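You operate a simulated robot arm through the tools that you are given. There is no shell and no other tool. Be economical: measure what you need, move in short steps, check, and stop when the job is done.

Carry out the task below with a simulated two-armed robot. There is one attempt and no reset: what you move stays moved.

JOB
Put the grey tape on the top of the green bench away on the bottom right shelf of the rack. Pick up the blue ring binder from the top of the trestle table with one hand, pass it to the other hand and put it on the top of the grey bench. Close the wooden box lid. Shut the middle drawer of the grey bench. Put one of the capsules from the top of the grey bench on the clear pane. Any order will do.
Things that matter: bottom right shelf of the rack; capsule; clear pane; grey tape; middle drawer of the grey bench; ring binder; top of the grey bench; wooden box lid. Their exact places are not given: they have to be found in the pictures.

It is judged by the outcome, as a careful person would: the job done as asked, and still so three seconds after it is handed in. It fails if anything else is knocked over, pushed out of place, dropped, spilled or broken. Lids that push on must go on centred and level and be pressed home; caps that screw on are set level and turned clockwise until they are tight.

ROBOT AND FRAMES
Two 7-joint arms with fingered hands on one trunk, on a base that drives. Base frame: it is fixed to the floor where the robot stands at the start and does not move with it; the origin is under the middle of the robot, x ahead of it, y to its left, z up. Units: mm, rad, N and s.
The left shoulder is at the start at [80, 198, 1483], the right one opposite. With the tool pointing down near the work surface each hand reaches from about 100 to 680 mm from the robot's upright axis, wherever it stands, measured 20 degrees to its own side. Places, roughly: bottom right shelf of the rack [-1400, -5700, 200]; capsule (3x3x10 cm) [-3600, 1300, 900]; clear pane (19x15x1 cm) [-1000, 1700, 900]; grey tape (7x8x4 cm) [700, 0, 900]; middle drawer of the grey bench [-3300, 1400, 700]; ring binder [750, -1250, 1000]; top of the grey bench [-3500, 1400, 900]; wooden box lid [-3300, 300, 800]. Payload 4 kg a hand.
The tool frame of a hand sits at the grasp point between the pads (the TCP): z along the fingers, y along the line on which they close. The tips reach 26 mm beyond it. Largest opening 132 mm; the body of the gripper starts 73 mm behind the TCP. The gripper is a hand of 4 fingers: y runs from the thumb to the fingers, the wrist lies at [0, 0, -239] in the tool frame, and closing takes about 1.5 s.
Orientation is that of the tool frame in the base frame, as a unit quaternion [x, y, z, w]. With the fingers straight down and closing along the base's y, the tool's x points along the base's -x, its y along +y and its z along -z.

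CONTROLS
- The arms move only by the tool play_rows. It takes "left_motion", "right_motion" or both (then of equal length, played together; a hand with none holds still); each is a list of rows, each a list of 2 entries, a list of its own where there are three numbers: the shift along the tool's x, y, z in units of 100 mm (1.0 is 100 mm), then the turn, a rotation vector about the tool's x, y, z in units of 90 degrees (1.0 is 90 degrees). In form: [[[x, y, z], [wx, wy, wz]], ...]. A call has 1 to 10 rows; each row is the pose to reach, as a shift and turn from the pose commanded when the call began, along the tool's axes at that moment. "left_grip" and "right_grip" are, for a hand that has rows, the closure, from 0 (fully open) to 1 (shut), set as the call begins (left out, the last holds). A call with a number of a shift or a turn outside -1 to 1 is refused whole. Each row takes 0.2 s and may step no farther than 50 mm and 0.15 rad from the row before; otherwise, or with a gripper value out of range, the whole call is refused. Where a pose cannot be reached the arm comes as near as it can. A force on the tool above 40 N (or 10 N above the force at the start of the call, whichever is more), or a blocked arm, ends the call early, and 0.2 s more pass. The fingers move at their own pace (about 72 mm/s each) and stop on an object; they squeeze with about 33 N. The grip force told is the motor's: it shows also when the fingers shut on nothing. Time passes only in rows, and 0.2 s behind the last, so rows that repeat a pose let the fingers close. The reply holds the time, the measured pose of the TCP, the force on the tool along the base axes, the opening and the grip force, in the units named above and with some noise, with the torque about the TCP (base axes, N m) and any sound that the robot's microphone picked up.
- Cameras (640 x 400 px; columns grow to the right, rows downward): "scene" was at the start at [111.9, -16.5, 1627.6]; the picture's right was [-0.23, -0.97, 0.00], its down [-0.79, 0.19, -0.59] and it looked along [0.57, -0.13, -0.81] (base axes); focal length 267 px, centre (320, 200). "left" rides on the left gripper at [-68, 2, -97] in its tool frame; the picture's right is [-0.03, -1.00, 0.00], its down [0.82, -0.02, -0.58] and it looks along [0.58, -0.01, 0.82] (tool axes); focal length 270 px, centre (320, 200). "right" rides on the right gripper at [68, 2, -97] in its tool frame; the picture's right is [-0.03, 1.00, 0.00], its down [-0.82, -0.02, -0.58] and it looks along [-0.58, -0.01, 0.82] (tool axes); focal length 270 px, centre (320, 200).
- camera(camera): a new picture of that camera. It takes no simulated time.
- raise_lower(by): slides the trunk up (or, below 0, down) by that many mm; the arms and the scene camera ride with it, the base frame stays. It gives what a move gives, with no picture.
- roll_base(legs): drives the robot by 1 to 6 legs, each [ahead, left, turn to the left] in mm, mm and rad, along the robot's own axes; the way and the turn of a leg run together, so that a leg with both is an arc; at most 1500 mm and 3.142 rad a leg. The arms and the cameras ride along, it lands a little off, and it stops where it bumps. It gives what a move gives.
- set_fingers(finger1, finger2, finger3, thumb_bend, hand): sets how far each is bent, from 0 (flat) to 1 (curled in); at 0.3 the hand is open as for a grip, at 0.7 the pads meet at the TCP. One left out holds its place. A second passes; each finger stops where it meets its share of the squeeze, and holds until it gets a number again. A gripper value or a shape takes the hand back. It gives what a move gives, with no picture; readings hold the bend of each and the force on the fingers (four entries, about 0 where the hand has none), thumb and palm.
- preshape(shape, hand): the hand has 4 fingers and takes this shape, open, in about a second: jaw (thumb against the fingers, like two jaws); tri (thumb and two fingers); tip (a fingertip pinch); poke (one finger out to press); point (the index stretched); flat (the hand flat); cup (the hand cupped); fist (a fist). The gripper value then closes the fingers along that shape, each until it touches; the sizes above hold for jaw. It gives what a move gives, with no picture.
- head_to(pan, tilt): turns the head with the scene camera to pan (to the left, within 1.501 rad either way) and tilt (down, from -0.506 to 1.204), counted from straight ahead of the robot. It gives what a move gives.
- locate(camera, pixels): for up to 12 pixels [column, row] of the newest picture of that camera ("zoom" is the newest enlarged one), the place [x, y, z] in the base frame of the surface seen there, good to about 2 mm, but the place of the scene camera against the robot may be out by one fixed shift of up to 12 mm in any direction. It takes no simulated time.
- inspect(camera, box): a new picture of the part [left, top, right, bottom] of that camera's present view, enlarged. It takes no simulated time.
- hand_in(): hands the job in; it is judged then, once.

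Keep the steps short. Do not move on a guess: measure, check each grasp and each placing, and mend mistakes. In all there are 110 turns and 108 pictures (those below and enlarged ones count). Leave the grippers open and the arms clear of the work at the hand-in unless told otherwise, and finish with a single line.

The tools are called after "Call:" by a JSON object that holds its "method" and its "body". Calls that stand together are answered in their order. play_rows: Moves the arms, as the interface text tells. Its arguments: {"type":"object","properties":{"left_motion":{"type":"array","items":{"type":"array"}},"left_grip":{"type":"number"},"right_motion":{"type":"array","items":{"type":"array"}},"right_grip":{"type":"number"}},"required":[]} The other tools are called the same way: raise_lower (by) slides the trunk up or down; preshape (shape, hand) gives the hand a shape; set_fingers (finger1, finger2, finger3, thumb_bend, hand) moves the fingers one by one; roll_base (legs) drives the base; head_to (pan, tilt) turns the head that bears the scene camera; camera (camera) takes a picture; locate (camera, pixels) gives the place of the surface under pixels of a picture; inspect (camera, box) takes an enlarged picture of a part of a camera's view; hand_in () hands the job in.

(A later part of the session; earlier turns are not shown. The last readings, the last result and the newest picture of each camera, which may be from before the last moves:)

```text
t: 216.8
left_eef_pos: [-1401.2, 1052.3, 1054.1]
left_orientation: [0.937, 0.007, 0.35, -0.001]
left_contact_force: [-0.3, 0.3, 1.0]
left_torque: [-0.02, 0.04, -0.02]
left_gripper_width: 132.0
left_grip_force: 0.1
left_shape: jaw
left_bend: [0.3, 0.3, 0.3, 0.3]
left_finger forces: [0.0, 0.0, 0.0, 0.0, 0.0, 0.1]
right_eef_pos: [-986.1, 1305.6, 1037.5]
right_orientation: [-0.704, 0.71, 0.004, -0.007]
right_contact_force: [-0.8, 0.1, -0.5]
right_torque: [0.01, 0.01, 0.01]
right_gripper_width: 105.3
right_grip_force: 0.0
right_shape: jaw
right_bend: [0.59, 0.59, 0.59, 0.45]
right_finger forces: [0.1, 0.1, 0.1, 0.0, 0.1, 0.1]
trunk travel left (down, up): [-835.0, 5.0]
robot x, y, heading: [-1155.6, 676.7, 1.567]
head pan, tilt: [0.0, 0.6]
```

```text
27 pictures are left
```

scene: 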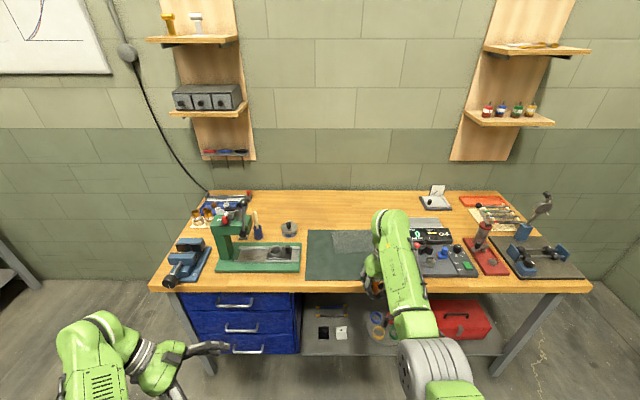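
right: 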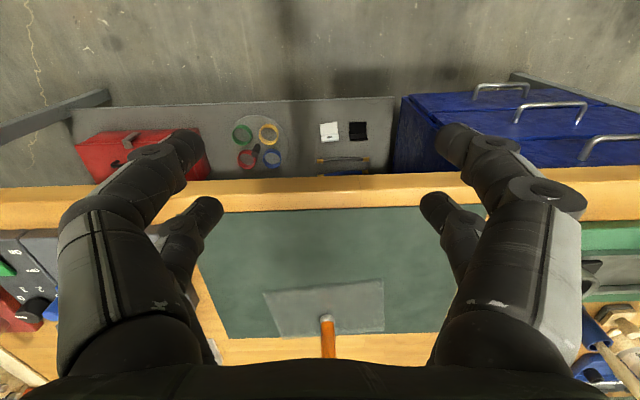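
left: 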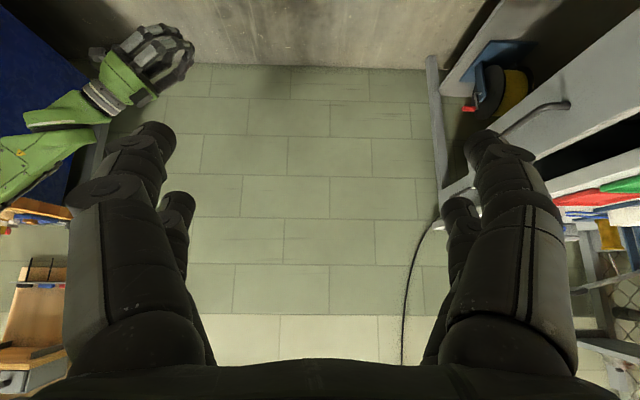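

The capsule stands on the pane. Last is the box lid. I straighten the left hand upright, turn to face -x and drive to about (-2550,450) in front of the small grey cabinet.

Call:
{"method": "play_rows", "body": {"left_motion": [[[0, 0, 0], [0, -0.09, 0]], [[0, 0, 0], [0, -0.18, 0]], [[0, 0, 0], [0, -0.27, 0]], [[0, 0, 0], [0, -0.36, 0]], [[0, 0, 0], [0, -0.456, 0]]]}}

Call:
{"method": "roll_base", "body": {"legs": [[0, 0, 1.575], [700, 0, 0], [650, 225, 0]]}}

Call:
{"method": "head_to", "body": {"pan": 0.25, "tilt": 0.75}}

Call:
{"method": "camera", "body": {"camera": "scene"}}

```text
t: 217.9
left_eef_pos: [-1464.9, 1065.2, 1083.1]
left_orientation: [0.993, 0.094, 0.045, -0.048]
left_contact_force: [0.3, 0.3, 0.2]
left_torque: [0.04, -0.02, 0.03]
left_gripper_width: 132.2
left_grip_force: 0.0
left_shape: jaw
left_bend: [0.3, 0.3, 0.3, 0.3]
left_finger forces: [0.0, 0.1, 0.0, 0.1, 0.0, 0.1]
right_eef_pos: [-985.5, 1302.8, 1041.1]
right_orientation: [-0.704, 0.71, 0.005, -0.008]
right_contact_force: [0.5, 0.3, -0.2]
right_torque: [0.04, -0.01, -0.01]
right_gripper_width: 105.3
right_grip_force: 0.0
right_shape: jaw
right_bend: [0.59, 0.59, 0.59, 0.45]
right_finger forces: [0.0, 0.0, 0.0, 0.0, 0.0, 0.0]
trunk travel left (down, up): [-835.0, 5.0]
robot x, y, heading: [-1155.9, 677.1, 1.564]
head pan, tilt: [0.0, 0.6]
stopped in row 5 (left hand): the arm was blocked; the commanded pose is now the measured one
```

```text
t: 228.8
left_eef_pos: [-2900.1, 186.0, 1082.5]
left_orientation: [0.645, 0.761, -0.002, -0.065]
left_contact_force: [-0.1, -0.3, 0.4]
left_torque: [0.0, 0.01, -0.03]
left_gripper_width: 132.0
left_grip_force: 0.1
left_shape: jaw
left_bend: [0.3, 0.3, 0.3, 0.3]
left_finger forces: [0.0, 0.1, 0.0, 0.0, 0.0, 0.0]
right_eef_pos: [-3129.6, 670.8, 1041.0]
right_orientation: [1.0, -0.016, 0.001, 0.008]
right_contact_force: [0.0, 0.3, 0.3]
right_torque: [0.0, 0.0, -0.05]
right_gripper_width: 105.5
right_grip_force: 0.1
right_shape: jaw
right_bend: [0.59, 0.59, 0.59, 0.45]
right_finger forces: [0.1, 0.0, 0.2, 0.0, 0.0, 0.0]
trunk travel left (down, up): [-835.0, 5.0]
robot x, y, heading: [-2510.1, 490.7, 3.114]
head pan, tilt: [0.0, 0.6]
```

```text
t: 229.6
left_eef_pos: [-2903.2, 186.7, 1082.2]
left_orientation: [0.645, 0.761, -0.001, -0.065]
left_contact_force: [0.0, -0.2, -0.2]
left_torque: [0.0, -0.05, 0.01]
left_gripper_width: 132.3
left_grip_force: 0.0
left_shape: jaw
left_bend: [0.3, 0.3, 0.3, 0.3]
left_finger forces: [0.1, 0.0, 0.0, 0.0, 0.0, 0.1]
right_eef_pos: [-3130.8, 672.2, 1039.8]
right_orientation: [1.0, -0.016, 0.001, 0.008]
right_contact_force: [-0.2, 0.2, 0.0]
right_torque: [0.0, -0.03, 0.01]
right_gripper_width: 105.3
right_grip_force: 0.2
right_shape: jaw
right_bend: [0.59, 0.59, 0.59, 0.45]
right_finger forces: [0.1, 0.0, 0.0, 0.1, 0.1, 0.0]
trunk travel left (down, up): [-835.0, 5.0]
robot x, y, heading: [-2509.9, 484.3, 3.118]
head pan, tilt: [0.25, 0.75]
```

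```text
26 pictures are left
```

scene: 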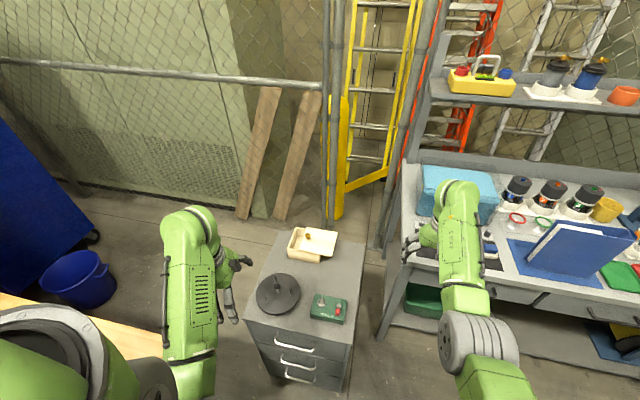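

Call:
{"method": "inspect", "body": {"camera": "scene", "box": [240, 210, 380, 310]}}

Call:
{"method": "locate", "body": {"camera": "scene", "pixels": [[308, 235], [310, 230], [338, 234], [328, 254], [297, 250], [292, 227], [320, 262], [289, 256], [290, 244], [318, 257], [340, 270], [270, 265]]}}

```text
4.00 times, centred on (310, 260) of scene
```

zoom: 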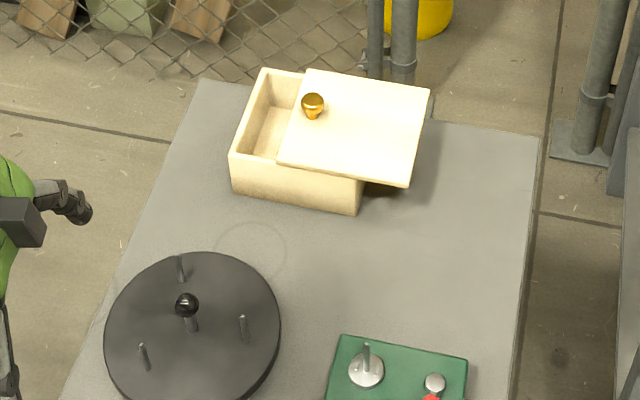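

```text
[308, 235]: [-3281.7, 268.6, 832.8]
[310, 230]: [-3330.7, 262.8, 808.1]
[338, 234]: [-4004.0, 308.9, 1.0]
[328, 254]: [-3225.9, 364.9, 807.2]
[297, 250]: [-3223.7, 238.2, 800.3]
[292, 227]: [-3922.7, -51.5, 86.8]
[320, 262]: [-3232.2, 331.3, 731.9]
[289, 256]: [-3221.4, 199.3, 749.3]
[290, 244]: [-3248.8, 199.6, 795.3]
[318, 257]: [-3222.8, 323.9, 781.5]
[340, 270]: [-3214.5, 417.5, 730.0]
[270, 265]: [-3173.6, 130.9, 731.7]
```

The lid lies slid about 50 mm towards +y on the box, with its brass knob at ≈(-3282,268,833); box rim z≈797, lid top z≈807. I'll take the knob with the left hand and slide the lid back. First I turn the left hand back to its natural yaw.

Call:
{"method": "play_rows", "body": {"left_motion": [[[0, 0, 0], [-0.0077, 0, 0.09]], [[0, 0, 0], [-0.0154, 0, 0.18]], [[0, 0, 0], [-0.023, 0, 0.27]], [[0, 0, 0], [-0.031, 0, 0.36]], [[0, 0, 0], [-0.038, 0, 0.45]], [[0, 0, 0], [-0.046, 0, 0.54]], [[0, 0, 0], [-0.054, 0, 0.63]], [[0, 0, 0], [-0.062, 0, 0.72]], [[0, 0, 0], [-0.069, 0, 0.81]], [[0, 0, 0], [-0.077, 0, 0.9]]]}}

Call:
{"method": "play_rows", "body": {"left_motion": [[[0, 0, 0], [-0.006, 0, 0.07]], [[0, 0, 0], [-0.012, 0, 0.14]], [[0, 0, 0], [-0.018, 0, 0.207]]]}}

Call:
{"method": "locate", "body": {"camera": "scene", "pixels": [[300, 325], [255, 315], [340, 345], [245, 310], [360, 290], [250, 395], [180, 345]]}}

```text
t: 231.8
left_eef_pos: [-2905.0, 183.2, 1083.4]
left_orientation: [0.987, 0.162, -0.003, -0.012]
left_contact_force: [0.7, -0.3, -0.5]
left_torque: [0.01, -0.01, 0.01]
left_gripper_width: 132.0
left_grip_force: 0.0
left_shape: jaw
left_bend: [0.3, 0.3, 0.3, 0.3]
left_finger forces: [0.0, 0.0, 0.0, 0.0, 0.1, 0.0]
right_eef_pos: [-3130.8, 671.8, 1039.8]
right_orientation: [1.0, -0.016, 0.002, 0.008]
right_contact_force: [0.3, 1.3, 0.0]
right_torque: [-0.02, 0.01, 0.01]
right_gripper_width: 105.7
right_grip_force: 0.1
right_shape: jaw
right_bend: [0.59, 0.59, 0.59, 0.45]
right_finger forces: [0.1, 0.1, 0.0, 0.0, 0.0, 0.0]
trunk travel left (down, up): [-835.0, 5.0]
robot x, y, heading: [-2507.6, 485.8, 3.116]
head pan, tilt: [0.25, 0.75]
```

```text
t: 232.6
left_eef_pos: [-2905.6, 181.3, 1084.3]
left_orientation: [1.0, 0.004, -0.006, 0.003]
left_contact_force: [0.8, -0.1, 0.3]
left_torque: [0.02, 0.0, 0.04]
left_gripper_width: 132.0
left_grip_force: 0.0
left_shape: jaw
left_bend: [0.3, 0.3, 0.3, 0.3]
left_finger forces: [0.0, 0.0, 0.1, 0.0, 0.0, 0.0]
right_eef_pos: [-3130.4, 671.7, 1039.8]
right_orientation: [1.0, -0.016, 0.001, 0.008]
right_contact_force: [-0.5, -0.2, 0.0]
right_torque: [0.02, -0.03, 0.04]
right_gripper_width: 105.3
right_grip_force: 0.0
right_shape: jaw
right_bend: [0.59, 0.59, 0.59, 0.45]
right_finger forces: [0.0, 0.0, 0.0, 0.1, 0.0, 0.0]
trunk travel left (down, up): [-835.0, 5.0]
robot x, y, heading: [-2507.8, 487.7, 3.114]
head pan, tilt: [0.25, 0.75]
```

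```text
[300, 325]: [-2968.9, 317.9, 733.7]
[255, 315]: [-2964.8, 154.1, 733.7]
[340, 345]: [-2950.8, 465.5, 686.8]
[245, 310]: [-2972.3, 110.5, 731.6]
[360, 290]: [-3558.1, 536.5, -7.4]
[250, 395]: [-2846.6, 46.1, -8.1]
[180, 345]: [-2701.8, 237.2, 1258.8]
```

Left hand is upright again. Cabinet front is at x≈-2955, so I drive 172 mm ahead, then extend the left hand over the box while drawing the right hand back.

Call:
{"method": "roll_base", "body": {"legs": [[170, 0, 0.024]]}}

Call:
{"method": "play_rows", "body": {"left_motion": [[[-0.33, -0.25, 0], [0, 0, 0]], [[-0.67, -0.5, 0], [0, 0, 0]], [[-1, -0.75, 0], [0, 0, 0]]], "right_motion": [[[0.33, 0, 0], [0, 0, 0]], [[0.67, 0, 0], [0, 0, 0]], [[1, 0, 0], [0, 0, 0]]]}}

Call:
{"method": "play_rows", "body": {"left_motion": [[[-0.33, 0, 0.33], [0, 0, 0]], [[-0.67, 0, 0.67], [0, 0, 0]], [[-1, 0, 1], [0, 0, 0]]]}}

Call:
{"method": "camera", "body": {"camera": "left"}}

```text
t: 234.1
left_eef_pos: [-3060.3, 176.4, 1086.1]
left_orientation: [1.0, 0.014, -0.007, 0.004]
left_contact_force: [-0.4, -0.5, -0.2]
left_torque: [0.02, 0.02, 0.03]
left_gripper_width: 131.8
left_grip_force: 0.1
left_shape: jaw
left_bend: [0.3, 0.3, 0.3, 0.3]
left_finger forces: [0.1, 0.0, 0.0, 0.0, 0.0, 0.0]
right_eef_pos: [-3295.9, 658.7, 1041.7]
right_orientation: [1.0, -0.003, 0.0, 0.007]
right_contact_force: [-0.2, -0.2, 0.5]
right_torque: [0.01, 0.05, -0.02]
right_gripper_width: 105.2
right_grip_force: 0.1
right_shape: jaw
right_bend: [0.59, 0.59, 0.59, 0.45]
right_finger forces: [0.0, 0.0, 0.1, 0.0, 0.1, 0.0]
trunk travel left (down, up): [-835.0, 5.0]
robot x, y, heading: [-2669.0, 487.8, 3.139]
head pan, tilt: [0.25, 0.75]
```

```text
t: 234.9
left_eef_pos: [-3163.8, 251.3, 1085.9]
left_orientation: [1.0, 0.014, -0.006, 0.003]
left_contact_force: [-0.2, 0.2, 0.2]
left_torque: [0.02, 0.0, 0.0]
left_gripper_width: 131.8
left_grip_force: 0.0
left_shape: jaw
left_bend: [0.3, 0.3, 0.3, 0.3]
left_finger forces: [0.0, 0.0, 0.0, 0.0, 0.0, 0.0]
right_eef_pos: [-3198.6, 658.0, 1039.2]
right_orientation: [1.0, -0.002, 0.002, 0.008]
right_contact_force: [0.9, 0.5, -0.3]
right_torque: [-0.01, 0.0, -0.05]
right_gripper_width: 105.2
right_grip_force: 0.0
right_shape: jaw
right_bend: [0.59, 0.59, 0.59, 0.45]
right_finger forces: [0.0, 0.0, 0.0, 0.0, 0.0, 0.0]
trunk travel left (down, up): [-835.0, 5.0]
robot x, y, heading: [-2673.2, 488.3, 3.143]
head pan, tilt: [0.25, 0.75]
```

```text
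t: 235.7
left_eef_pos: [-3268.4, 247.2, 983.2]
left_orientation: [1.0, 0.014, -0.006, 0.004]
left_contact_force: [-0.6, 0.7, -0.2]
left_torque: [0.01, 0.01, -0.01]
left_gripper_width: 131.9
left_grip_force: 0.2
left_shape: jaw
left_bend: [0.3, 0.3, 0.3, 0.3]
left_finger forces: [0.0, 0.1, 0.0, 0.0, 0.0, 0.0]
right_eef_pos: [-3198.2, 658.0, 1040.2]
right_orientation: [1.0, -0.003, 0.003, 0.008]
right_contact_force: [-0.1, -0.5, -0.6]
right_torque: [-0.01, -0.04, 0.02]
right_gripper_width: 105.5
right_grip_force: 0.0
right_shape: jaw
right_bend: [0.59, 0.59, 0.59, 0.45]
right_finger forces: [0.1, 0.0, 0.0, 0.1, 0.1, 0.0]
trunk travel left (down, up): [-835.0, 5.0]
robot x, y, heading: [-2673.2, 486.3, 3.139]
head pan, tilt: [0.25, 0.75]
```

```text
24 pictures are left
```

left: 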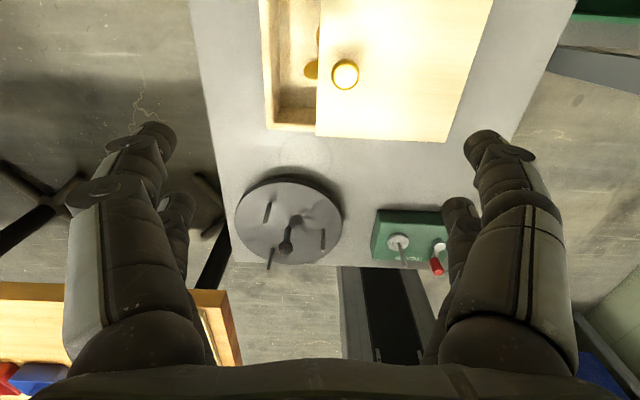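

Call:
{"method": "locate", "body": {"camera": "left", "pixels": [[345, 75], [333, 75], [357, 75], [317, 120], [318, 135], [447, 138], [320, 20], [485, 20], [268, 127], [267, 20], [290, 115], [345, 88]]}}

Call:
{"method": "inspect", "body": {"camera": "left", "box": [230, 0, 510, 160]}}

```text
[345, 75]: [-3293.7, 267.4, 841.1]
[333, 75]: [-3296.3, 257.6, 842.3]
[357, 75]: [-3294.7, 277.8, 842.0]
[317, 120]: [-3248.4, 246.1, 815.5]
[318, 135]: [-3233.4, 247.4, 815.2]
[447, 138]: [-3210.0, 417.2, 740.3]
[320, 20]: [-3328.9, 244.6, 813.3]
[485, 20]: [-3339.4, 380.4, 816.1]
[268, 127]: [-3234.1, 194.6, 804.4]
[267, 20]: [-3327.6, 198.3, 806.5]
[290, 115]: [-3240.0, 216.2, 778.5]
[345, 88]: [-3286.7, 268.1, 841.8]
```

```text
2.29 times, centred on (370, 80) of left
```

zoom: 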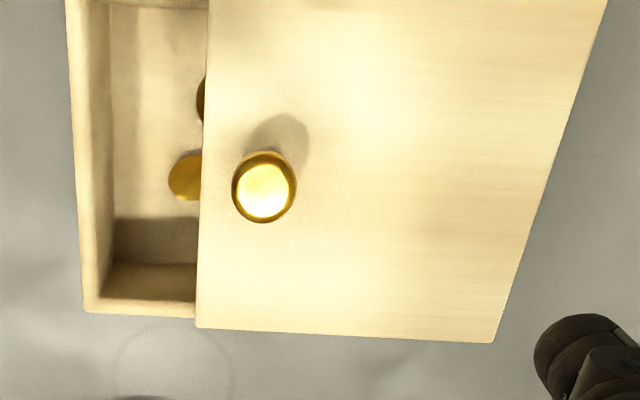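

Knob top at (-3292,267.5,842), lid top z 815, rim z 805; lid's left edge y 246 vs. box's outer left side y 195, so it must slide ≈50 mm towards -y. I bring one finger pair over the knob (TCP x≈-3272) and descend.

Call:
{"method": "play_rows", "body": {"left_motion": [[[0.03, -0.2, 0], [0, 0, 0]], [[0.03, -0.2, 0], [0, 0, 0]], [[0.03, -0.2, 0.3], [0, 0, 0]], [[0.03, -0.2, 0.6], [0, 0, 0]], [[0.03, -0.2, 0.9], [0, 0, 0]]], "left_grip": 0.5}}

Call:
{"method": "camera", "body": {"camera": "left"}}

```text
t: 236.9
left_eef_pos: [-3264.4, 265.1, 895.8]
left_orientation: [1.0, 0.014, -0.006, 0.004]
left_contact_force: [0.1, -0.1, 0.2]
left_torque: [0.01, -0.01, 0.0]
left_gripper_width: 66.5
left_grip_force: 0.0
left_shape: jaw
left_bend: [0.73, 0.73, 0.73, 0.7]
left_finger forces: [0.0, 0.0, 0.0, 0.1, 0.1, 0.0]
right_eef_pos: [-3197.1, 657.9, 1039.9]
right_orientation: [1.0, -0.004, 0.002, 0.008]
right_contact_force: [0.9, -0.7, 0.1]
right_torque: [0.0, 0.03, 0.0]
right_gripper_width: 105.6
right_grip_force: 0.0
right_shape: jaw
right_bend: [0.59, 0.59, 0.59, 0.45]
right_finger forces: [0.0, 0.1, 0.0, 0.0, 0.0, 0.0]
trunk travel left (down, up): [-835.0, 5.0]
robot x, y, heading: [-2672.6, 487.7, 3.144]
head pan, tilt: [0.25, 0.75]
```

```text
22 pictures are left
```

left: 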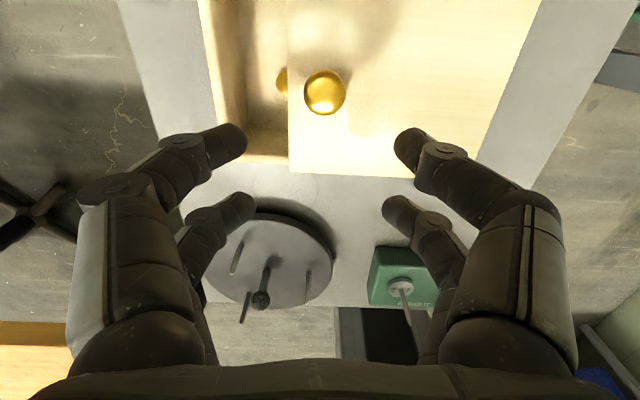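

Call:
{"method": "locate", "body": {"camera": "left", "pixels": [[325, 92], [307, 92], [343, 92], [325, 75], [325, 110], [289, 165], [512, 100], [478, 160], [420, 176], [213, 60]]}}

```text
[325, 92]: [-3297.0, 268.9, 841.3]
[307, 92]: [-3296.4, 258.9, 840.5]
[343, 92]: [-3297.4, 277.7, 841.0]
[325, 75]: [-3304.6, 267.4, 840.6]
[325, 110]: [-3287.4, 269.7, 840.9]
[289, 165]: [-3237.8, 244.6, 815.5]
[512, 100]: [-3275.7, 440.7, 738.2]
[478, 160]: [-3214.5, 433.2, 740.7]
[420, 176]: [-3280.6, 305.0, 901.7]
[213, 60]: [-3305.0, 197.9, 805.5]
```

Call:
{"method": "play_rows", "body": {"left_motion": [[[-0.12, -0.03, 0.1], [0, 0, 0]], [[-0.12, -0.03, 0.3], [0, 0, 0]], [[-0.12, -0.03, 0.47], [0, 0, 0]]]}}

Call:
{"method": "camera", "body": {"camera": "left"}}

```text
t: 237.7
left_eef_pos: [-3275.8, 267.4, 847.9]
left_orientation: [1.0, 0.014, -0.006, 0.003]
left_contact_force: [0.5, 0.8, -0.2]
left_torque: [0.0, 0.02, -0.01]
left_gripper_width: 66.9
left_grip_force: 0.0
left_shape: jaw
left_bend: [0.73, 0.73, 0.73, 0.7]
left_finger forces: [0.1, 0.1, 0.0, 0.1, 0.1, 0.0]
right_eef_pos: [-3197.8, 658.0, 1041.7]
right_orientation: [1.0, -0.004, 0.001, 0.007]
right_contact_force: [-0.4, 0.4, 0.8]
right_torque: [0.03, -0.01, 0.0]
right_gripper_width: 105.7
right_grip_force: 0.1
right_shape: jaw
right_bend: [0.59, 0.59, 0.59, 0.45]
right_finger forces: [0.0, 0.1, 0.1, 0.1, 0.0, 0.1]
trunk travel left (down, up): [-835.0, 5.0]
robot x, y, heading: [-2671.8, 489.4, 3.138]
head pan, tilt: [0.25, 0.75]
```

```text
21 pictures are left
```

left: 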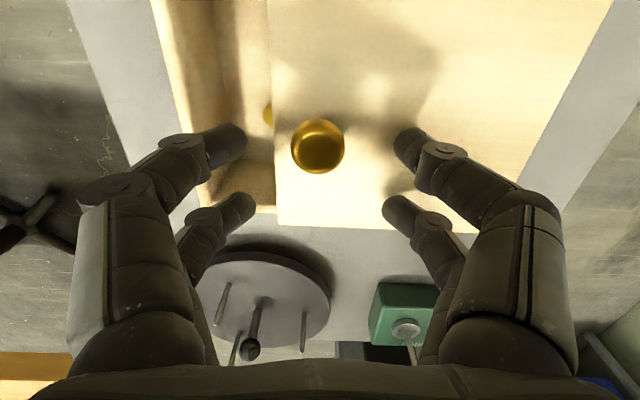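

The ahead finger pair is on both sides of the knob. I close.

Call:
{"method": "play_rows", "body": {"left_motion": [[[0, 0, 0], [0, 0, 0]], [[0, 0, 0], [0, 0, 0]], [[0, 0, 0], [0, 0, 0]], [[0, 0, 0], [0, 0, 0]], [[0, 0, 0], [0, 0, 0]], [[0, 0, 0], [0, 0, 0]]], "left_grip": 1}}

Call:
{"method": "camera", "body": {"camera": "left"}}

```text
t: 239.1
left_eef_pos: [-3275.9, 268.7, 846.2]
left_orientation: [1.0, 0.014, -0.003, 0.003]
left_contact_force: [1.6, -0.6, -11.6]
left_torque: [0.07, -0.24, 0.01]
left_gripper_width: 5.9
left_grip_force: 33.1
left_shape: jaw
left_bend: [0.73, 0.61, 0.61, 0.71]
left_finger forces: [26.5, 0.0, 0.0, 0.0, 27.3, 0.0]
right_eef_pos: [-3199.5, 657.2, 1039.1]
right_orientation: [1.0, -0.003, 0.003, 0.007]
right_contact_force: [0.0, -0.4, -0.4]
right_torque: [0.02, -0.05, -0.01]
right_gripper_width: 105.4
right_grip_force: 0.0
right_shape: jaw
right_bend: [0.59, 0.59, 0.59, 0.45]
right_finger forces: [0.0, 0.0, 0.0, 0.0, 0.0, 0.1]
trunk travel left (down, up): [-835.0, 5.0]
robot x, y, heading: [-2673.7, 486.8, 3.138]
head pan, tilt: [0.25, 0.75]
```

```text
20 pictures are left
```

left: 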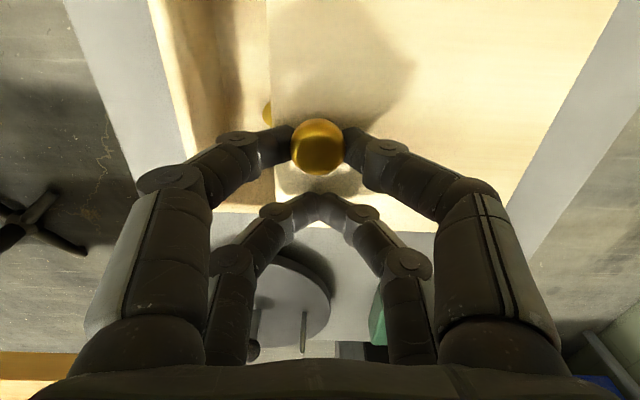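

The knob is gripped (27 N). I slide 40 mm towards -y in small rows and check the forces.

Call:
{"method": "play_rows", "body": {"left_motion": [[[-0.003, 0.1, 0], [0, 0, 0]], [[-0.006, 0.2, 0], [0, 0, 0]], [[-0.009, 0.3, 0], [0, 0, 0]], [[-0.011, 0.4, 0], [0, 0, 0]]]}}

Call:
{"method": "camera", "body": {"camera": "left"}}

```text
t: 240.1
left_eef_pos: [-3276.1, 228.2, 847.1]
left_orientation: [1.0, 0.014, -0.003, 0.003]
left_contact_force: [9.5, 0.6, -18.9]
left_torque: [0.12, -0.42, 0.05]
left_gripper_width: 5.4
left_grip_force: 33.3
left_shape: jaw
left_bend: [0.72, 0.61, 0.61, 0.71]
left_finger forces: [29.1, 0.0, 0.0, 0.1, 29.1, 0.0]
right_eef_pos: [-3199.3, 657.1, 1040.5]
right_orientation: [1.0, -0.002, 0.001, 0.007]
right_contact_force: [0.4, 0.2, -0.4]
right_torque: [0.02, 0.0, 0.01]
right_gripper_width: 105.3
right_grip_force: 0.0
right_shape: jaw
right_bend: [0.59, 0.59, 0.59, 0.45]
right_finger forces: [0.0, 0.0, 0.0, 0.1, 0.1, 0.0]
trunk travel left (down, up): [-835.0, 5.0]
robot x, y, heading: [-2675.3, 492.2, 3.141]
head pan, tilt: [0.25, 0.75]
```

```text
19 pictures are left
```

left: 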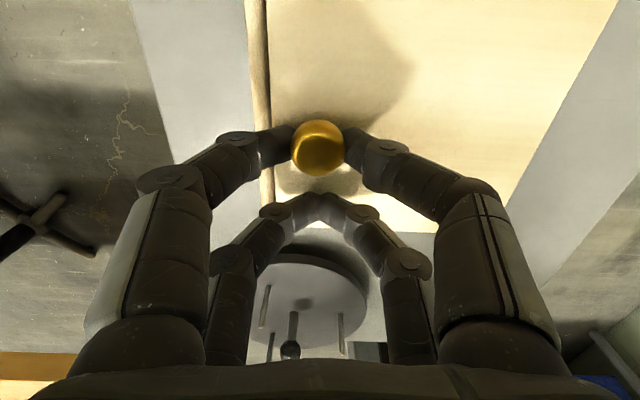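

The lid slides. I measure the remaining gap and that the box stayed.

Call:
{"method": "locate", "body": {"camera": "left", "pixels": [[247, 30], [268, 30], [250, 60], [272, 70], [258, 100], [600, 30], [520, 190], [274, 25], [400, 30], [258, 180]]}}

Call:
{"method": "inspect", "body": {"camera": "left", "box": [200, 0, 360, 100]}}

```text
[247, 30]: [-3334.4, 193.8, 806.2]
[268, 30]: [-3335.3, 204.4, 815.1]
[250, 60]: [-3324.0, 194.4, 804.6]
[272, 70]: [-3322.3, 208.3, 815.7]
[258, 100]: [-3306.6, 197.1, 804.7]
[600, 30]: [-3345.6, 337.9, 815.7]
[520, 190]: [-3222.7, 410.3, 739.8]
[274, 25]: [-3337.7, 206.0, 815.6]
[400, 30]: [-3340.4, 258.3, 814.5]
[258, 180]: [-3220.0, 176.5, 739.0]
```

```text
4.00 times, centred on (280, 50) of left
```

zoom: 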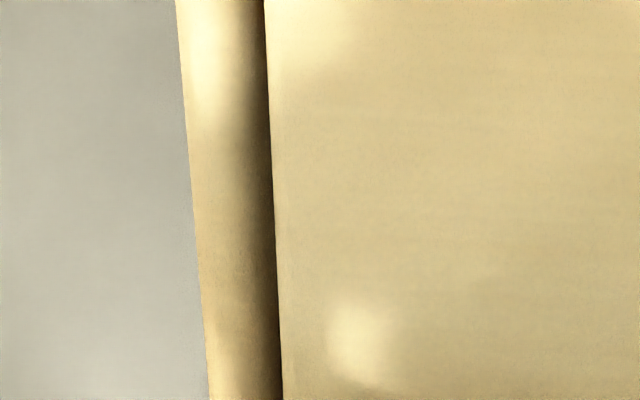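

Call:
{"method": "inspect", "body": {"camera": "scene", "box": [240, 200, 420, 310]}}

```text
3.56 times, centred on (330, 255) of scene
```

zoom: 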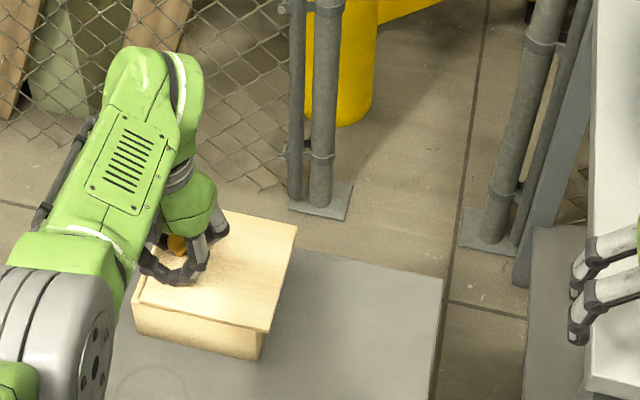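

Call:
{"method": "locate", "body": {"camera": "zoom", "pixels": [[258, 355], [262, 336], [266, 325], [135, 328], [135, 312], [292, 230], [200, 345], [255, 345], [140, 290]]}}

```text
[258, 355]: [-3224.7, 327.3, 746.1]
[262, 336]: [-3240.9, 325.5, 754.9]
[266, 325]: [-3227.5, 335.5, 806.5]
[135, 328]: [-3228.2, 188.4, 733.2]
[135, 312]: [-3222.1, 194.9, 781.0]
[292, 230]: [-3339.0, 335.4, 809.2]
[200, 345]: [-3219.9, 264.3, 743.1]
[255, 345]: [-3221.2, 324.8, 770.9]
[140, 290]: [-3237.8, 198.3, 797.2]
```

Box y 194–327, lid now 204–336: 10 mm remain. I slide 10 mm more.

Call:
{"method": "play_rows", "body": {"left_motion": [[[-0.001, 0.04, 0], [0, 0, 0]], [[-0.002, 0.08, 0], [0, 0, 0]], [[-0.003, 0.1, 0], [0, 0, 0]], [[-0.003, 0.1, 0], [0, 0, 0]]]}}

Call:
{"method": "camera", "body": {"camera": "left"}}

Call:
{"method": "locate", "body": {"camera": "left", "pixels": [[255, 30], [260, 30], [265, 30], [270, 30], [275, 30], [262, 70], [268, 70], [274, 70], [595, 30], [605, 30], [615, 30]]}}

```text
t: 241.1
left_eef_pos: [-3278.0, 218.1, 847.8]
left_orientation: [1.0, 0.014, -0.003, 0.002]
left_contact_force: [10.9, 0.0, -25.1]
left_torque: [0.14, -0.59, 0.13]
left_gripper_width: 5.6
left_grip_force: 32.9
left_shape: jaw
left_bend: [0.72, 0.61, 0.61, 0.71]
left_finger forces: [30.0, 0.0, 0.1, 0.1, 28.4, 0.0]
right_eef_pos: [-3199.3, 656.7, 1040.5]
right_orientation: [1.0, -0.004, 0.003, 0.008]
right_contact_force: [-0.1, -0.8, -0.1]
right_torque: [0.03, 0.01, -0.02]
right_gripper_width: 105.5
right_grip_force: 0.0
right_shape: jaw
right_bend: [0.59, 0.59, 0.59, 0.45]
right_finger forces: [0.0, 0.0, 0.0, 0.0, 0.0, 0.0]
trunk travel left (down, up): [-835.0, 5.0]
robot x, y, heading: [-2676.0, 492.1, 3.139]
head pan, tilt: [0.25, 0.75]
```

```text
16 pictures are left
```

left: 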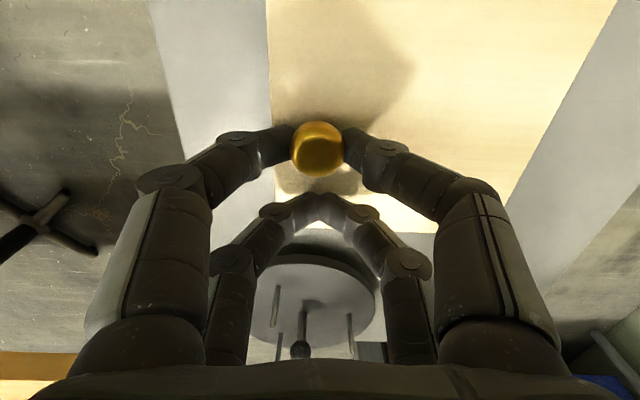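

```text
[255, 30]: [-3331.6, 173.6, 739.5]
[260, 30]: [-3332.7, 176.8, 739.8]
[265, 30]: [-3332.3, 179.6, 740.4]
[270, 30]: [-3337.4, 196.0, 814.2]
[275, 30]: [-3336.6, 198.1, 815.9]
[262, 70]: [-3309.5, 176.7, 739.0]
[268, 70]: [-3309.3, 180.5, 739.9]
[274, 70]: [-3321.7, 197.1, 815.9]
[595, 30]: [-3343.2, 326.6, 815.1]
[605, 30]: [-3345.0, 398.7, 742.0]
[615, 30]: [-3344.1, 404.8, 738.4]
```

The lid edge now coincides with the box side (y≈195). I ease the hand down 2 mm, open and rise.

Call:
{"method": "play_rows", "body": {"left_motion": [[[0, 0, 0.02], [0, 0, 0]], [[0, 0, 0.02], [0, 0, 0]]]}}

Call:
{"method": "play_rows", "body": {"left_motion": [[[0, 0, 0], [0, 0, 0]], [[0, 0, 0], [0, 0, 0]], [[0, 0, 0], [0, 0, 0]], [[0, 0, 0], [0, 0, 0]], [[0, 0, 0], [0, 0, 0]], [[0, 0, -0.3], [0, 0, 0]], [[0, 0, -0.6], [0, 0, 0]], [[0, 0, -0.9], [0, 0, 0]]], "left_grip": 0.4}}

Call:
{"method": "camera", "body": {"camera": "left"}}

```text
t: 241.7
left_eef_pos: [-3278.6, 217.7, 846.7]
left_orientation: [1.0, 0.014, -0.004, 0.003]
left_contact_force: [11.8, 0.3, -18.0]
left_torque: [0.11, -0.48, 0.08]
left_gripper_width: 5.3
left_grip_force: 33.0
left_shape: jaw
left_bend: [0.72, 0.61, 0.61, 0.71]
left_finger forces: [26.8, 0.0, 0.1, 0.1, 26.9, 0.1]
right_eef_pos: [-3198.6, 657.2, 1041.8]
right_orientation: [1.0, -0.003, 0.002, 0.007]
right_contact_force: [-0.5, 0.3, 0.3]
right_torque: [0.01, 0.01, -0.02]
right_gripper_width: 105.0
right_grip_force: 0.1
right_shape: jaw
right_bend: [0.59, 0.59, 0.59, 0.45]
right_finger forces: [0.1, 0.1, 0.0, 0.0, 0.0, 0.0]
trunk travel left (down, up): [-835.0, 5.0]
robot x, y, heading: [-2673.7, 487.5, 3.14]
head pan, tilt: [0.25, 0.75]
```

```text
t: 243.5
left_eef_pos: [-3274.0, 218.4, 938.0]
left_orientation: [1.0, 0.014, -0.006, 0.003]
left_contact_force: [0.1, 0.1, 0.2]
left_torque: [-0.01, -0.01, -0.01]
left_gripper_width: 78.5
left_grip_force: 0.2
left_shape: jaw
left_bend: [0.71, 0.71, 0.71, 0.7]
left_finger forces: [0.1, 0.1, 0.1, 0.0, 0.0, 0.0]
right_eef_pos: [-3196.2, 659.2, 1041.0]
right_orientation: [1.0, -0.004, 0.001, 0.007]
right_contact_force: [-0.3, 0.2, -0.1]
right_torque: [0.03, 0.02, -0.01]
right_gripper_width: 105.4
right_grip_force: 0.0
right_shape: jaw
right_bend: [0.59, 0.59, 0.59, 0.45]
right_finger forces: [0.0, 0.0, 0.0, 0.0, 0.0, 0.0]
trunk travel left (down, up): [-835.0, 5.0]
robot x, y, heading: [-2671.8, 490.4, 3.141]
head pan, tilt: [0.25, 0.75]
```

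```text
15 pictures are left
```

left: 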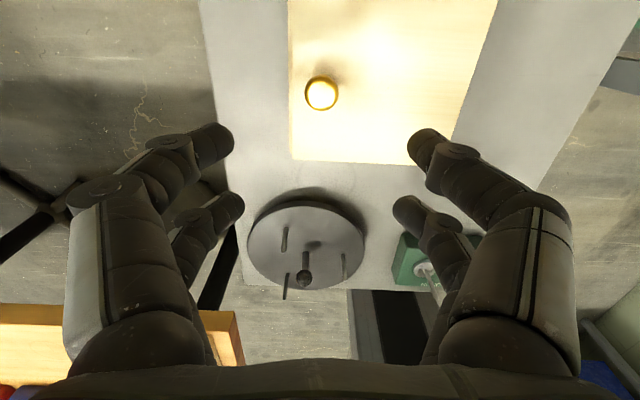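

The lid covers the box. I back off and check it, the drawer and the binder from the side.

Call:
{"method": "play_rows", "body": {"left_motion": [[[0, 0, -0.3], [0, 0, 0]], [[0, 0, -0.6], [0, 0, 0]], [[0, 0, -0.9], [0, 0, 0]], [[0, 0, -0.9], [0, 0, 0]]], "left_grip": 0, "right_motion": [[[0, 0, 0], [0, 0, 0]], [[0, 0, 0], [0, 0, 0]], [[0, 0, 0], [0, 0, 0]], [[0, 0, 0], [0, 0, 0]]], "right_grip": 0}}

Call:
{"method": "roll_base", "body": {"legs": [[-350, 0, 0], [0, -350, 0]]}}

Call:
{"method": "camera", "body": {"camera": "scene"}}

Call:
{"method": "inspect", "body": {"camera": "scene", "box": [140, 180, 300, 280]}}

```text
t: 244.5
left_eef_pos: [-3273.8, 218.8, 1029.5]
left_orientation: [1.0, 0.013, -0.006, 0.003]
left_contact_force: [0.2, 0.2, 0.8]
left_torque: [0.0, -0.02, 0.02]
left_gripper_width: 131.8
left_grip_force: 0.2
left_shape: jaw
left_bend: [0.3, 0.3, 0.3, 0.3]
left_finger forces: [0.0, 0.0, 0.1, 0.0, 0.1, 0.0]
right_eef_pos: [-3197.8, 658.0, 1040.9]
right_orientation: [1.0, -0.004, 0.001, 0.006]
right_contact_force: [0.7, -0.2, -0.1]
right_torque: [0.01, -0.02, 0.03]
right_gripper_width: 132.0
right_grip_force: 0.1
right_shape: jaw
right_bend: [0.3, 0.3, 0.3, 0.3]
right_finger forces: [0.0, 0.1, 0.1, 0.0, 0.0, 0.0]
trunk travel left (down, up): [-835.0, 5.0]
robot x, y, heading: [-2671.7, 488.3, 3.142]
head pan, tilt: [0.25, 0.75]
```

```text
t: 248.7
left_eef_pos: [-2910.7, 559.5, 1028.1]
left_orientation: [1.0, 0.021, -0.006, 0.002]
left_contact_force: [-0.6, -0.6, -0.4]
left_torque: [0.05, -0.01, 0.02]
left_gripper_width: 131.9
left_grip_force: 0.1
left_shape: jaw
left_bend: [0.3, 0.3, 0.3, 0.3]
left_finger forces: [0.0, 0.0, 0.0, 0.0, 0.1, 0.0]
right_eef_pos: [-2840.1, 998.4, 1041.1]
right_orientation: [1.0, 0.003, 0.002, 0.006]
right_contact_force: [-0.2, 0.3, 0.4]
right_torque: [0.03, -0.03, -0.04]
right_gripper_width: 131.8
right_grip_force: 0.0
right_shape: jaw
right_bend: [0.3, 0.3, 0.3, 0.3]
right_finger forces: [0.0, 0.1, 0.0, 0.1, 0.0, 0.1]
trunk travel left (down, up): [-835.0, 5.0]
robot x, y, heading: [-2314.8, 837.3, -3.134]
head pan, tilt: [0.25, 0.75]
```

```text
14 pictures are left
```

scene: 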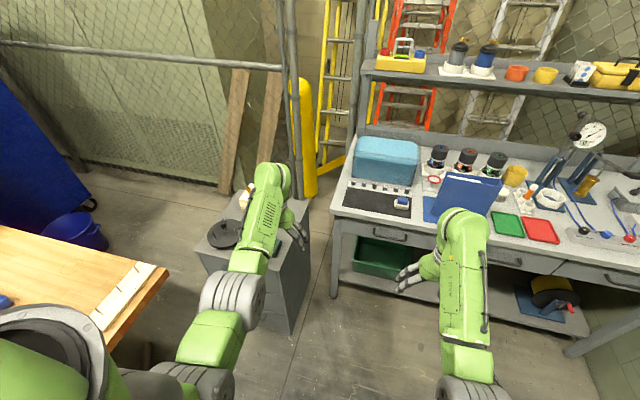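

```text
4.00 times, centred on (220, 230) of scene
```

zoom: 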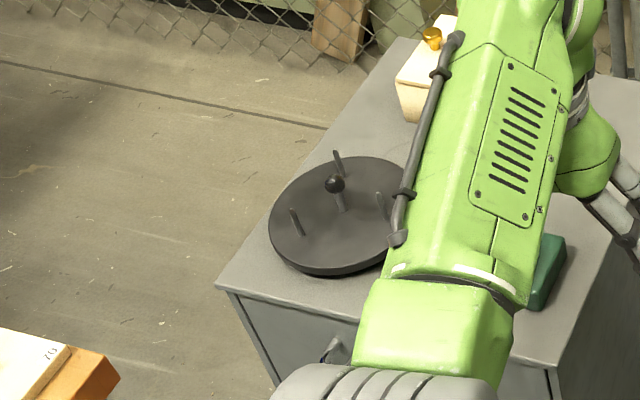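

The arm hides the box. I move a bit further right and look again.

Call:
{"method": "roll_base", "body": {"legs": [[0, -250, 0]]}}

Call:
{"method": "inspect", "body": {"camera": "scene", "box": [80, 170, 260, 290]}}

Call:
{"method": "inspect", "body": {"camera": "scene", "box": [250, 120, 570, 320]}}

```text
t: 250.5
left_eef_pos: [-2913.5, 809.9, 1027.5]
left_orientation: [1.0, 0.02, -0.006, 0.002]
left_contact_force: [0.3, -0.1, -0.4]
left_torque: [0.05, 0.01, 0.01]
left_gripper_width: 131.8
left_grip_force: 0.0
left_shape: jaw
left_bend: [0.3, 0.3, 0.3, 0.3]
left_finger forces: [0.0, 0.1, 0.0, 0.0, 0.0, 0.0]
right_eef_pos: [-2842.5, 1249.6, 1041.6]
right_orientation: [1.0, 0.003, 0.001, 0.006]
right_contact_force: [0.1, -0.2, -0.4]
right_torque: [0.03, -0.01, 0.01]
right_gripper_width: 132.0
right_grip_force: 0.1
right_shape: jaw
right_bend: [0.3, 0.3, 0.3, 0.3]
right_finger forces: [0.1, 0.1, 0.0, 0.1, 0.0, 0.0]
trunk travel left (down, up): [-835.0, 5.0]
robot x, y, heading: [-2314.6, 1091.6, -3.127]
head pan, tilt: [0.25, 0.75]
```

```text
3.33 times, centred on (170, 230) of scene
```

zoom: 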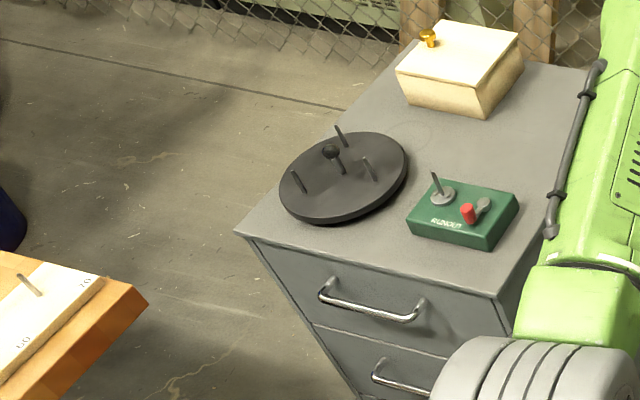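

```text
2.00 times, centred on (410, 220) of scene
```

zoom: 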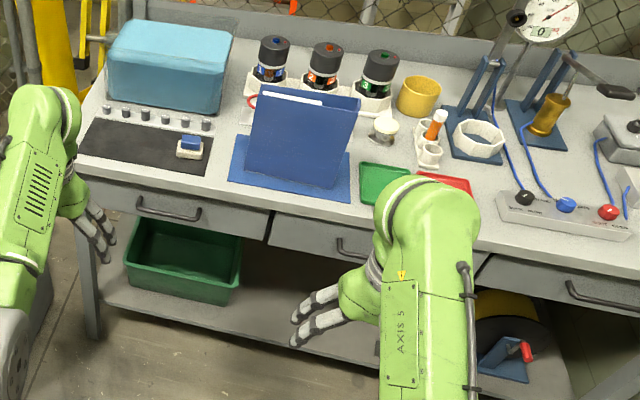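

The lid is closed and aligned. I re-check that the drawer front is still flush after I pulled my hand away.

Call:
{"method": "locate", "body": {"camera": "zoom", "pixels": [[290, 235], [310, 245], [120, 200], [220, 220], [620, 280], [300, 180], [434, 125]]}}

```text
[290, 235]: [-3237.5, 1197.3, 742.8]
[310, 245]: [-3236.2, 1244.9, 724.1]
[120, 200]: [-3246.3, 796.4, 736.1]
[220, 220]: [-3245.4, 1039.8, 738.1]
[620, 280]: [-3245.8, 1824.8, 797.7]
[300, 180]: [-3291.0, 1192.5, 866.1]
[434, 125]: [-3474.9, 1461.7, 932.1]
```

The middle drawer is ~8 mm out (x -3237 against -3245): my fingers dragged it slightly. I'll push it home again, this time backing away without hooking the handle. I draw the left hand back and pitch the right hand 45° with closed fingers.

Call:
{"method": "play_rows", "body": {"left_motion": [[[0.17, 0, 0], [0, 0, 0]], [[0.34, 0, 0], [0, 0, 0]], [[0.5, 0, 0], [0, 0, 0]], [[0.67, 0, 0], [0, 0, 0]], [[0.84, 0, 0], [0, 0, 0]], [[1, 0, 0], [0, 0, 0]]], "right_motion": [[[0, 0, 0], [0, -0.083, 0]], [[0, 0, 0], [0, -0.167, 0]], [[0, 0, 0], [0, -0.25, 0]], [[0, 0, 0], [0, -0.333, 0]], [[0, 0, 0], [0, -0.417, 0]], [[0, 0, 0], [0, -0.5, 0]]], "right_grip": 1}}

Call:
{"method": "play_rows", "body": {"left_motion": [[[0.33, 0, 0], [0, 0, 0]], [[0.67, 0, 0], [0, 0, 0]], [[1, 0, 0], [0, 0, 0]]]}}

Call:
{"method": "raise_lower", "body": {"by": -245}}

```text
t: 251.9
left_eef_pos: [-2812.7, 815.4, 1028.5]
left_orientation: [1.0, 0.021, -0.007, 0.003]
left_contact_force: [0.4, -0.9, 0.3]
left_torque: [-0.01, -0.03, -0.04]
left_gripper_width: 131.9
left_grip_force: 0.1
left_shape: jaw
left_bend: [0.3, 0.3, 0.3, 0.3]
left_finger forces: [0.1, 0.0, 0.1, 0.0, 0.0, 0.0]
right_eef_pos: [-2840.9, 1252.5, 1042.0]
right_orientation: [0.924, -0.001, -0.383, 0.009]
right_contact_force: [0.6, -0.3, 0.1]
right_torque: [0.01, -0.01, 0.06]
right_gripper_width: 0.0
right_grip_force: 33.2
right_shape: jaw
right_bend: [0.62, 0.63, 0.63, 0.7]
right_finger forces: [0.0, 0.0, 0.0, 0.0, 0.0, 0.1]
trunk travel left (down, up): [-835.0, 5.0]
robot x, y, heading: [-2317.7, 1092.5, -3.133]
head pan, tilt: [0.25, 0.75]
```

```text
t: 252.7
left_eef_pos: [-2712.6, 820.9, 1025.9]
left_orientation: [1.0, 0.02, -0.007, 0.003]
left_contact_force: [0.7, 0.2, -0.9]
left_torque: [-0.02, 0.0, 0.02]
left_gripper_width: 132.0
left_grip_force: 0.2
left_shape: jaw
left_bend: [0.3, 0.3, 0.3, 0.3]
left_finger forces: [0.0, 0.0, 0.0, 0.1, 0.0, 0.0]
right_eef_pos: [-2841.2, 1255.6, 1042.2]
right_orientation: [0.924, 0.0, -0.382, 0.009]
right_contact_force: [-0.1, 0.4, 0.5]
right_torque: [0.02, 0.01, 0.0]
right_gripper_width: 0.1
right_grip_force: 32.5
right_shape: jaw
right_bend: [0.62, 0.63, 0.63, 0.7]
right_finger forces: [0.1, 0.0, 0.0, 0.0, 0.0, 0.1]
trunk travel left (down, up): [-835.0, 5.0]
robot x, y, heading: [-2314.6, 1091.7, -3.133]
head pan, tilt: [0.25, 0.75]
```

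```text
t: 255.2
left_eef_pos: [-2712.7, 820.6, 781.2]
left_orientation: [1.0, 0.02, -0.005, 0.003]
left_contact_force: [0.9, 0.5, 0.0]
left_torque: [0.02, -0.02, 0.01]
left_gripper_width: 132.1
left_grip_force: 0.2
left_shape: jaw
left_bend: [0.3, 0.3, 0.3, 0.3]
left_finger forces: [0.0, 0.0, 0.0, 0.0, 0.1, 0.0]
right_eef_pos: [-2843.3, 1254.2, 796.1]
right_orientation: [0.924, 0.0, -0.381, 0.007]
right_contact_force: [-0.9, -0.2, 0.1]
right_torque: [0.0, -0.01, 0.0]
right_gripper_width: 0.0
right_grip_force: 33.1
right_shape: jaw
right_bend: [0.62, 0.63, 0.63, 0.7]
right_finger forces: [0.1, 0.1, 0.0, 0.1, 0.0, 0.0]
trunk travel left (down, up): [-590.0, 250.0]
robot x, y, heading: [-2313.9, 1096.5, -3.134]
head pan, tilt: [0.25, 0.75]
```

Hand at z 796, y 1254, which is left of the handle, so no hooking. I drive 330 mm ahead, then push with the arm.

Call:
{"method": "roll_base", "body": {"legs": [[325, 0, 0]]}}

Call:
{"method": "camera", "body": {"camera": "scene"}}

```text
t: 257.4
left_eef_pos: [-3035.1, 814.1, 779.6]
left_orientation: [1.0, 0.023, -0.006, 0.003]
left_contact_force: [-0.6, 0.1, -0.1]
left_torque: [0.0, -0.02, 0.0]
left_gripper_width: 131.9
left_grip_force: 0.0
left_shape: jaw
left_bend: [0.3, 0.3, 0.3, 0.3]
left_finger forces: [0.1, 0.0, 0.0, 0.0, 0.1, 0.0]
right_eef_pos: [-3167.0, 1247.4, 795.6]
right_orientation: [0.924, 0.003, -0.382, 0.01]
right_contact_force: [0.4, -0.3, -0.3]
right_torque: [0.02, -0.03, 0.01]
right_gripper_width: 0.0
right_grip_force: 32.8
right_shape: jaw
right_bend: [0.62, 0.63, 0.63, 0.7]
right_finger forces: [0.0, 0.1, 0.0, 0.1, 0.0, 0.1]
trunk travel left (down, up): [-590.0, 250.0]
robot x, y, heading: [-2636.4, 1086.7, -3.124]
head pan, tilt: [0.25, 0.75]
```

```text
10 pictures are left
```

scene: 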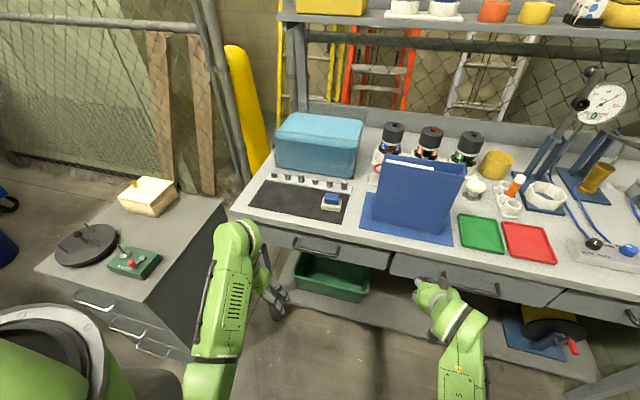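

The hand is in front of the drawer, left of its handle. I push 48 mm ahead in small rows.

Call:
{"method": "play_rows", "body": {"right_motion": [[[-0.142, 0, 0.141], [0, 0, 0]], [[-0.213, 0, 0.211], [0, 0, 0]], [[-0.27, 0, 0.267], [0, 0, 0]], [[-0.305, 0, 0.302], [0, 0, 0]], [[-0.341, 0, 0.338], [0, 0, 0]], [[-0.341, 0, 0.338], [0, 0, 0]]]}}

Call:
{"method": "locate", "body": {"camera": "scene", "pixels": [[400, 265], [340, 250], [580, 300]]}}

Call:
{"method": "camera", "body": {"camera": "scene"}}

Call:
{"method": "locate", "body": {"camera": "scene", "pixels": [[400, 265], [480, 278], [530, 292], [340, 250], [370, 258], [580, 300], [600, 306]]}}

```text
t: 258.8
left_eef_pos: [-3036.3, 813.9, 779.2]
left_orientation: [1.0, 0.022, -0.006, 0.004]
left_contact_force: [-0.6, 0.8, -0.4]
left_torque: [-0.02, -0.03, 0.05]
left_gripper_width: 132.0
left_grip_force: 0.1
left_shape: jaw
left_bend: [0.3, 0.3, 0.3, 0.3]
left_finger forces: [0.1, 0.1, 0.1, 0.0, 0.1, 0.1]
right_eef_pos: [-3215.3, 1247.1, 794.9]
right_orientation: [0.924, 0.002, -0.381, 0.009]
right_contact_force: [0.1, -0.8, 0.0]
right_torque: [0.06, 0.01, 0.02]
right_gripper_width: 0.0
right_grip_force: 32.8
right_shape: jaw
right_bend: [0.62, 0.63, 0.63, 0.7]
right_finger forces: [0.1, 0.1, 0.0, 0.1, 0.0, 0.1]
trunk travel left (down, up): [-590.0, 250.0]
robot x, y, heading: [-2638.6, 1087.4, -3.127]
head pan, tilt: [0.25, 0.75]
```

```text
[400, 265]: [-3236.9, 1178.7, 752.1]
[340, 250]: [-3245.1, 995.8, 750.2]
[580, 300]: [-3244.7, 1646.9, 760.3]
```

```text
9 pictures are left
```

scene: 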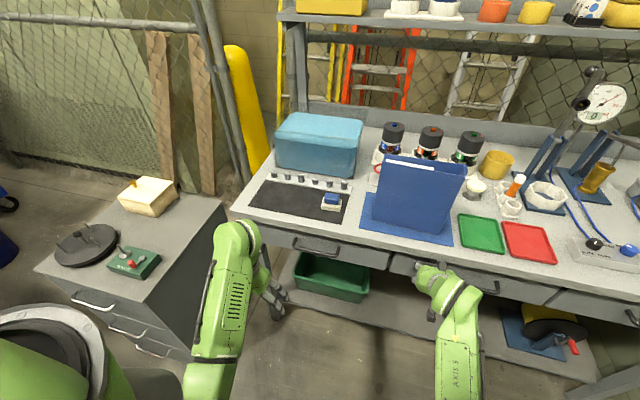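

```text
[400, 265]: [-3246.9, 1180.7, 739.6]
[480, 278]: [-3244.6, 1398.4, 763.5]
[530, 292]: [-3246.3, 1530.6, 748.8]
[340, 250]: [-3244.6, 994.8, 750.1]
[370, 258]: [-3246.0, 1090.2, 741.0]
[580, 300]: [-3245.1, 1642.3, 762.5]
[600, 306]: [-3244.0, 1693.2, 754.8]
```

All drawer fronts are flush again (≈-3245). I back straight away and check that it stays.

Call:
{"method": "roll_base", "body": {"legs": [[-400, 0, 0]]}}

Call:
{"method": "camera", "body": {"camera": "scene"}}

```text
t: 261.3
left_eef_pos: [-2639.7, 821.2, 779.6]
left_orientation: [1.0, 0.022, -0.005, 0.004]
left_contact_force: [-0.8, 0.4, 0.4]
left_torque: [0.0, -0.03, 0.02]
left_gripper_width: 131.9
left_grip_force: 0.0
left_shape: jaw
left_bend: [0.3, 0.3, 0.3, 0.3]
left_finger forces: [0.0, 0.0, 0.1, 0.1, 0.0, 0.0]
right_eef_pos: [-2818.8, 1253.3, 794.9]
right_orientation: [0.924, 0.002, -0.381, 0.009]
right_contact_force: [0.5, 0.1, -0.4]
right_torque: [0.02, 0.01, 0.02]
right_gripper_width: 0.0
right_grip_force: 33.3
right_shape: jaw
right_bend: [0.62, 0.63, 0.63, 0.7]
right_finger forces: [0.0, 0.0, 0.0, 0.0, 0.0, 0.0]
trunk travel left (down, up): [-590.0, 250.0]
robot x, y, heading: [-2242.4, 1095.8, -3.12]
head pan, tilt: [0.25, 0.75]
```

```text
8 pictures are left
```

scene: 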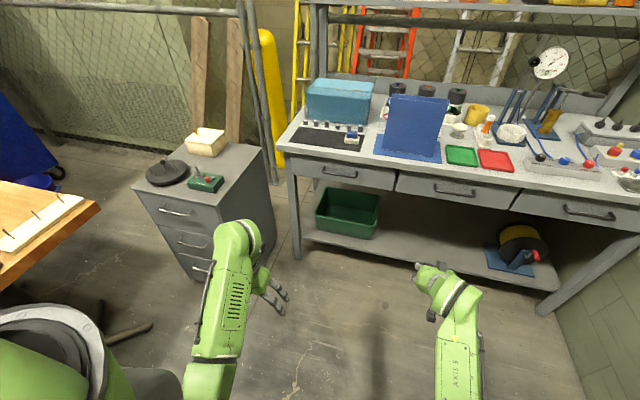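

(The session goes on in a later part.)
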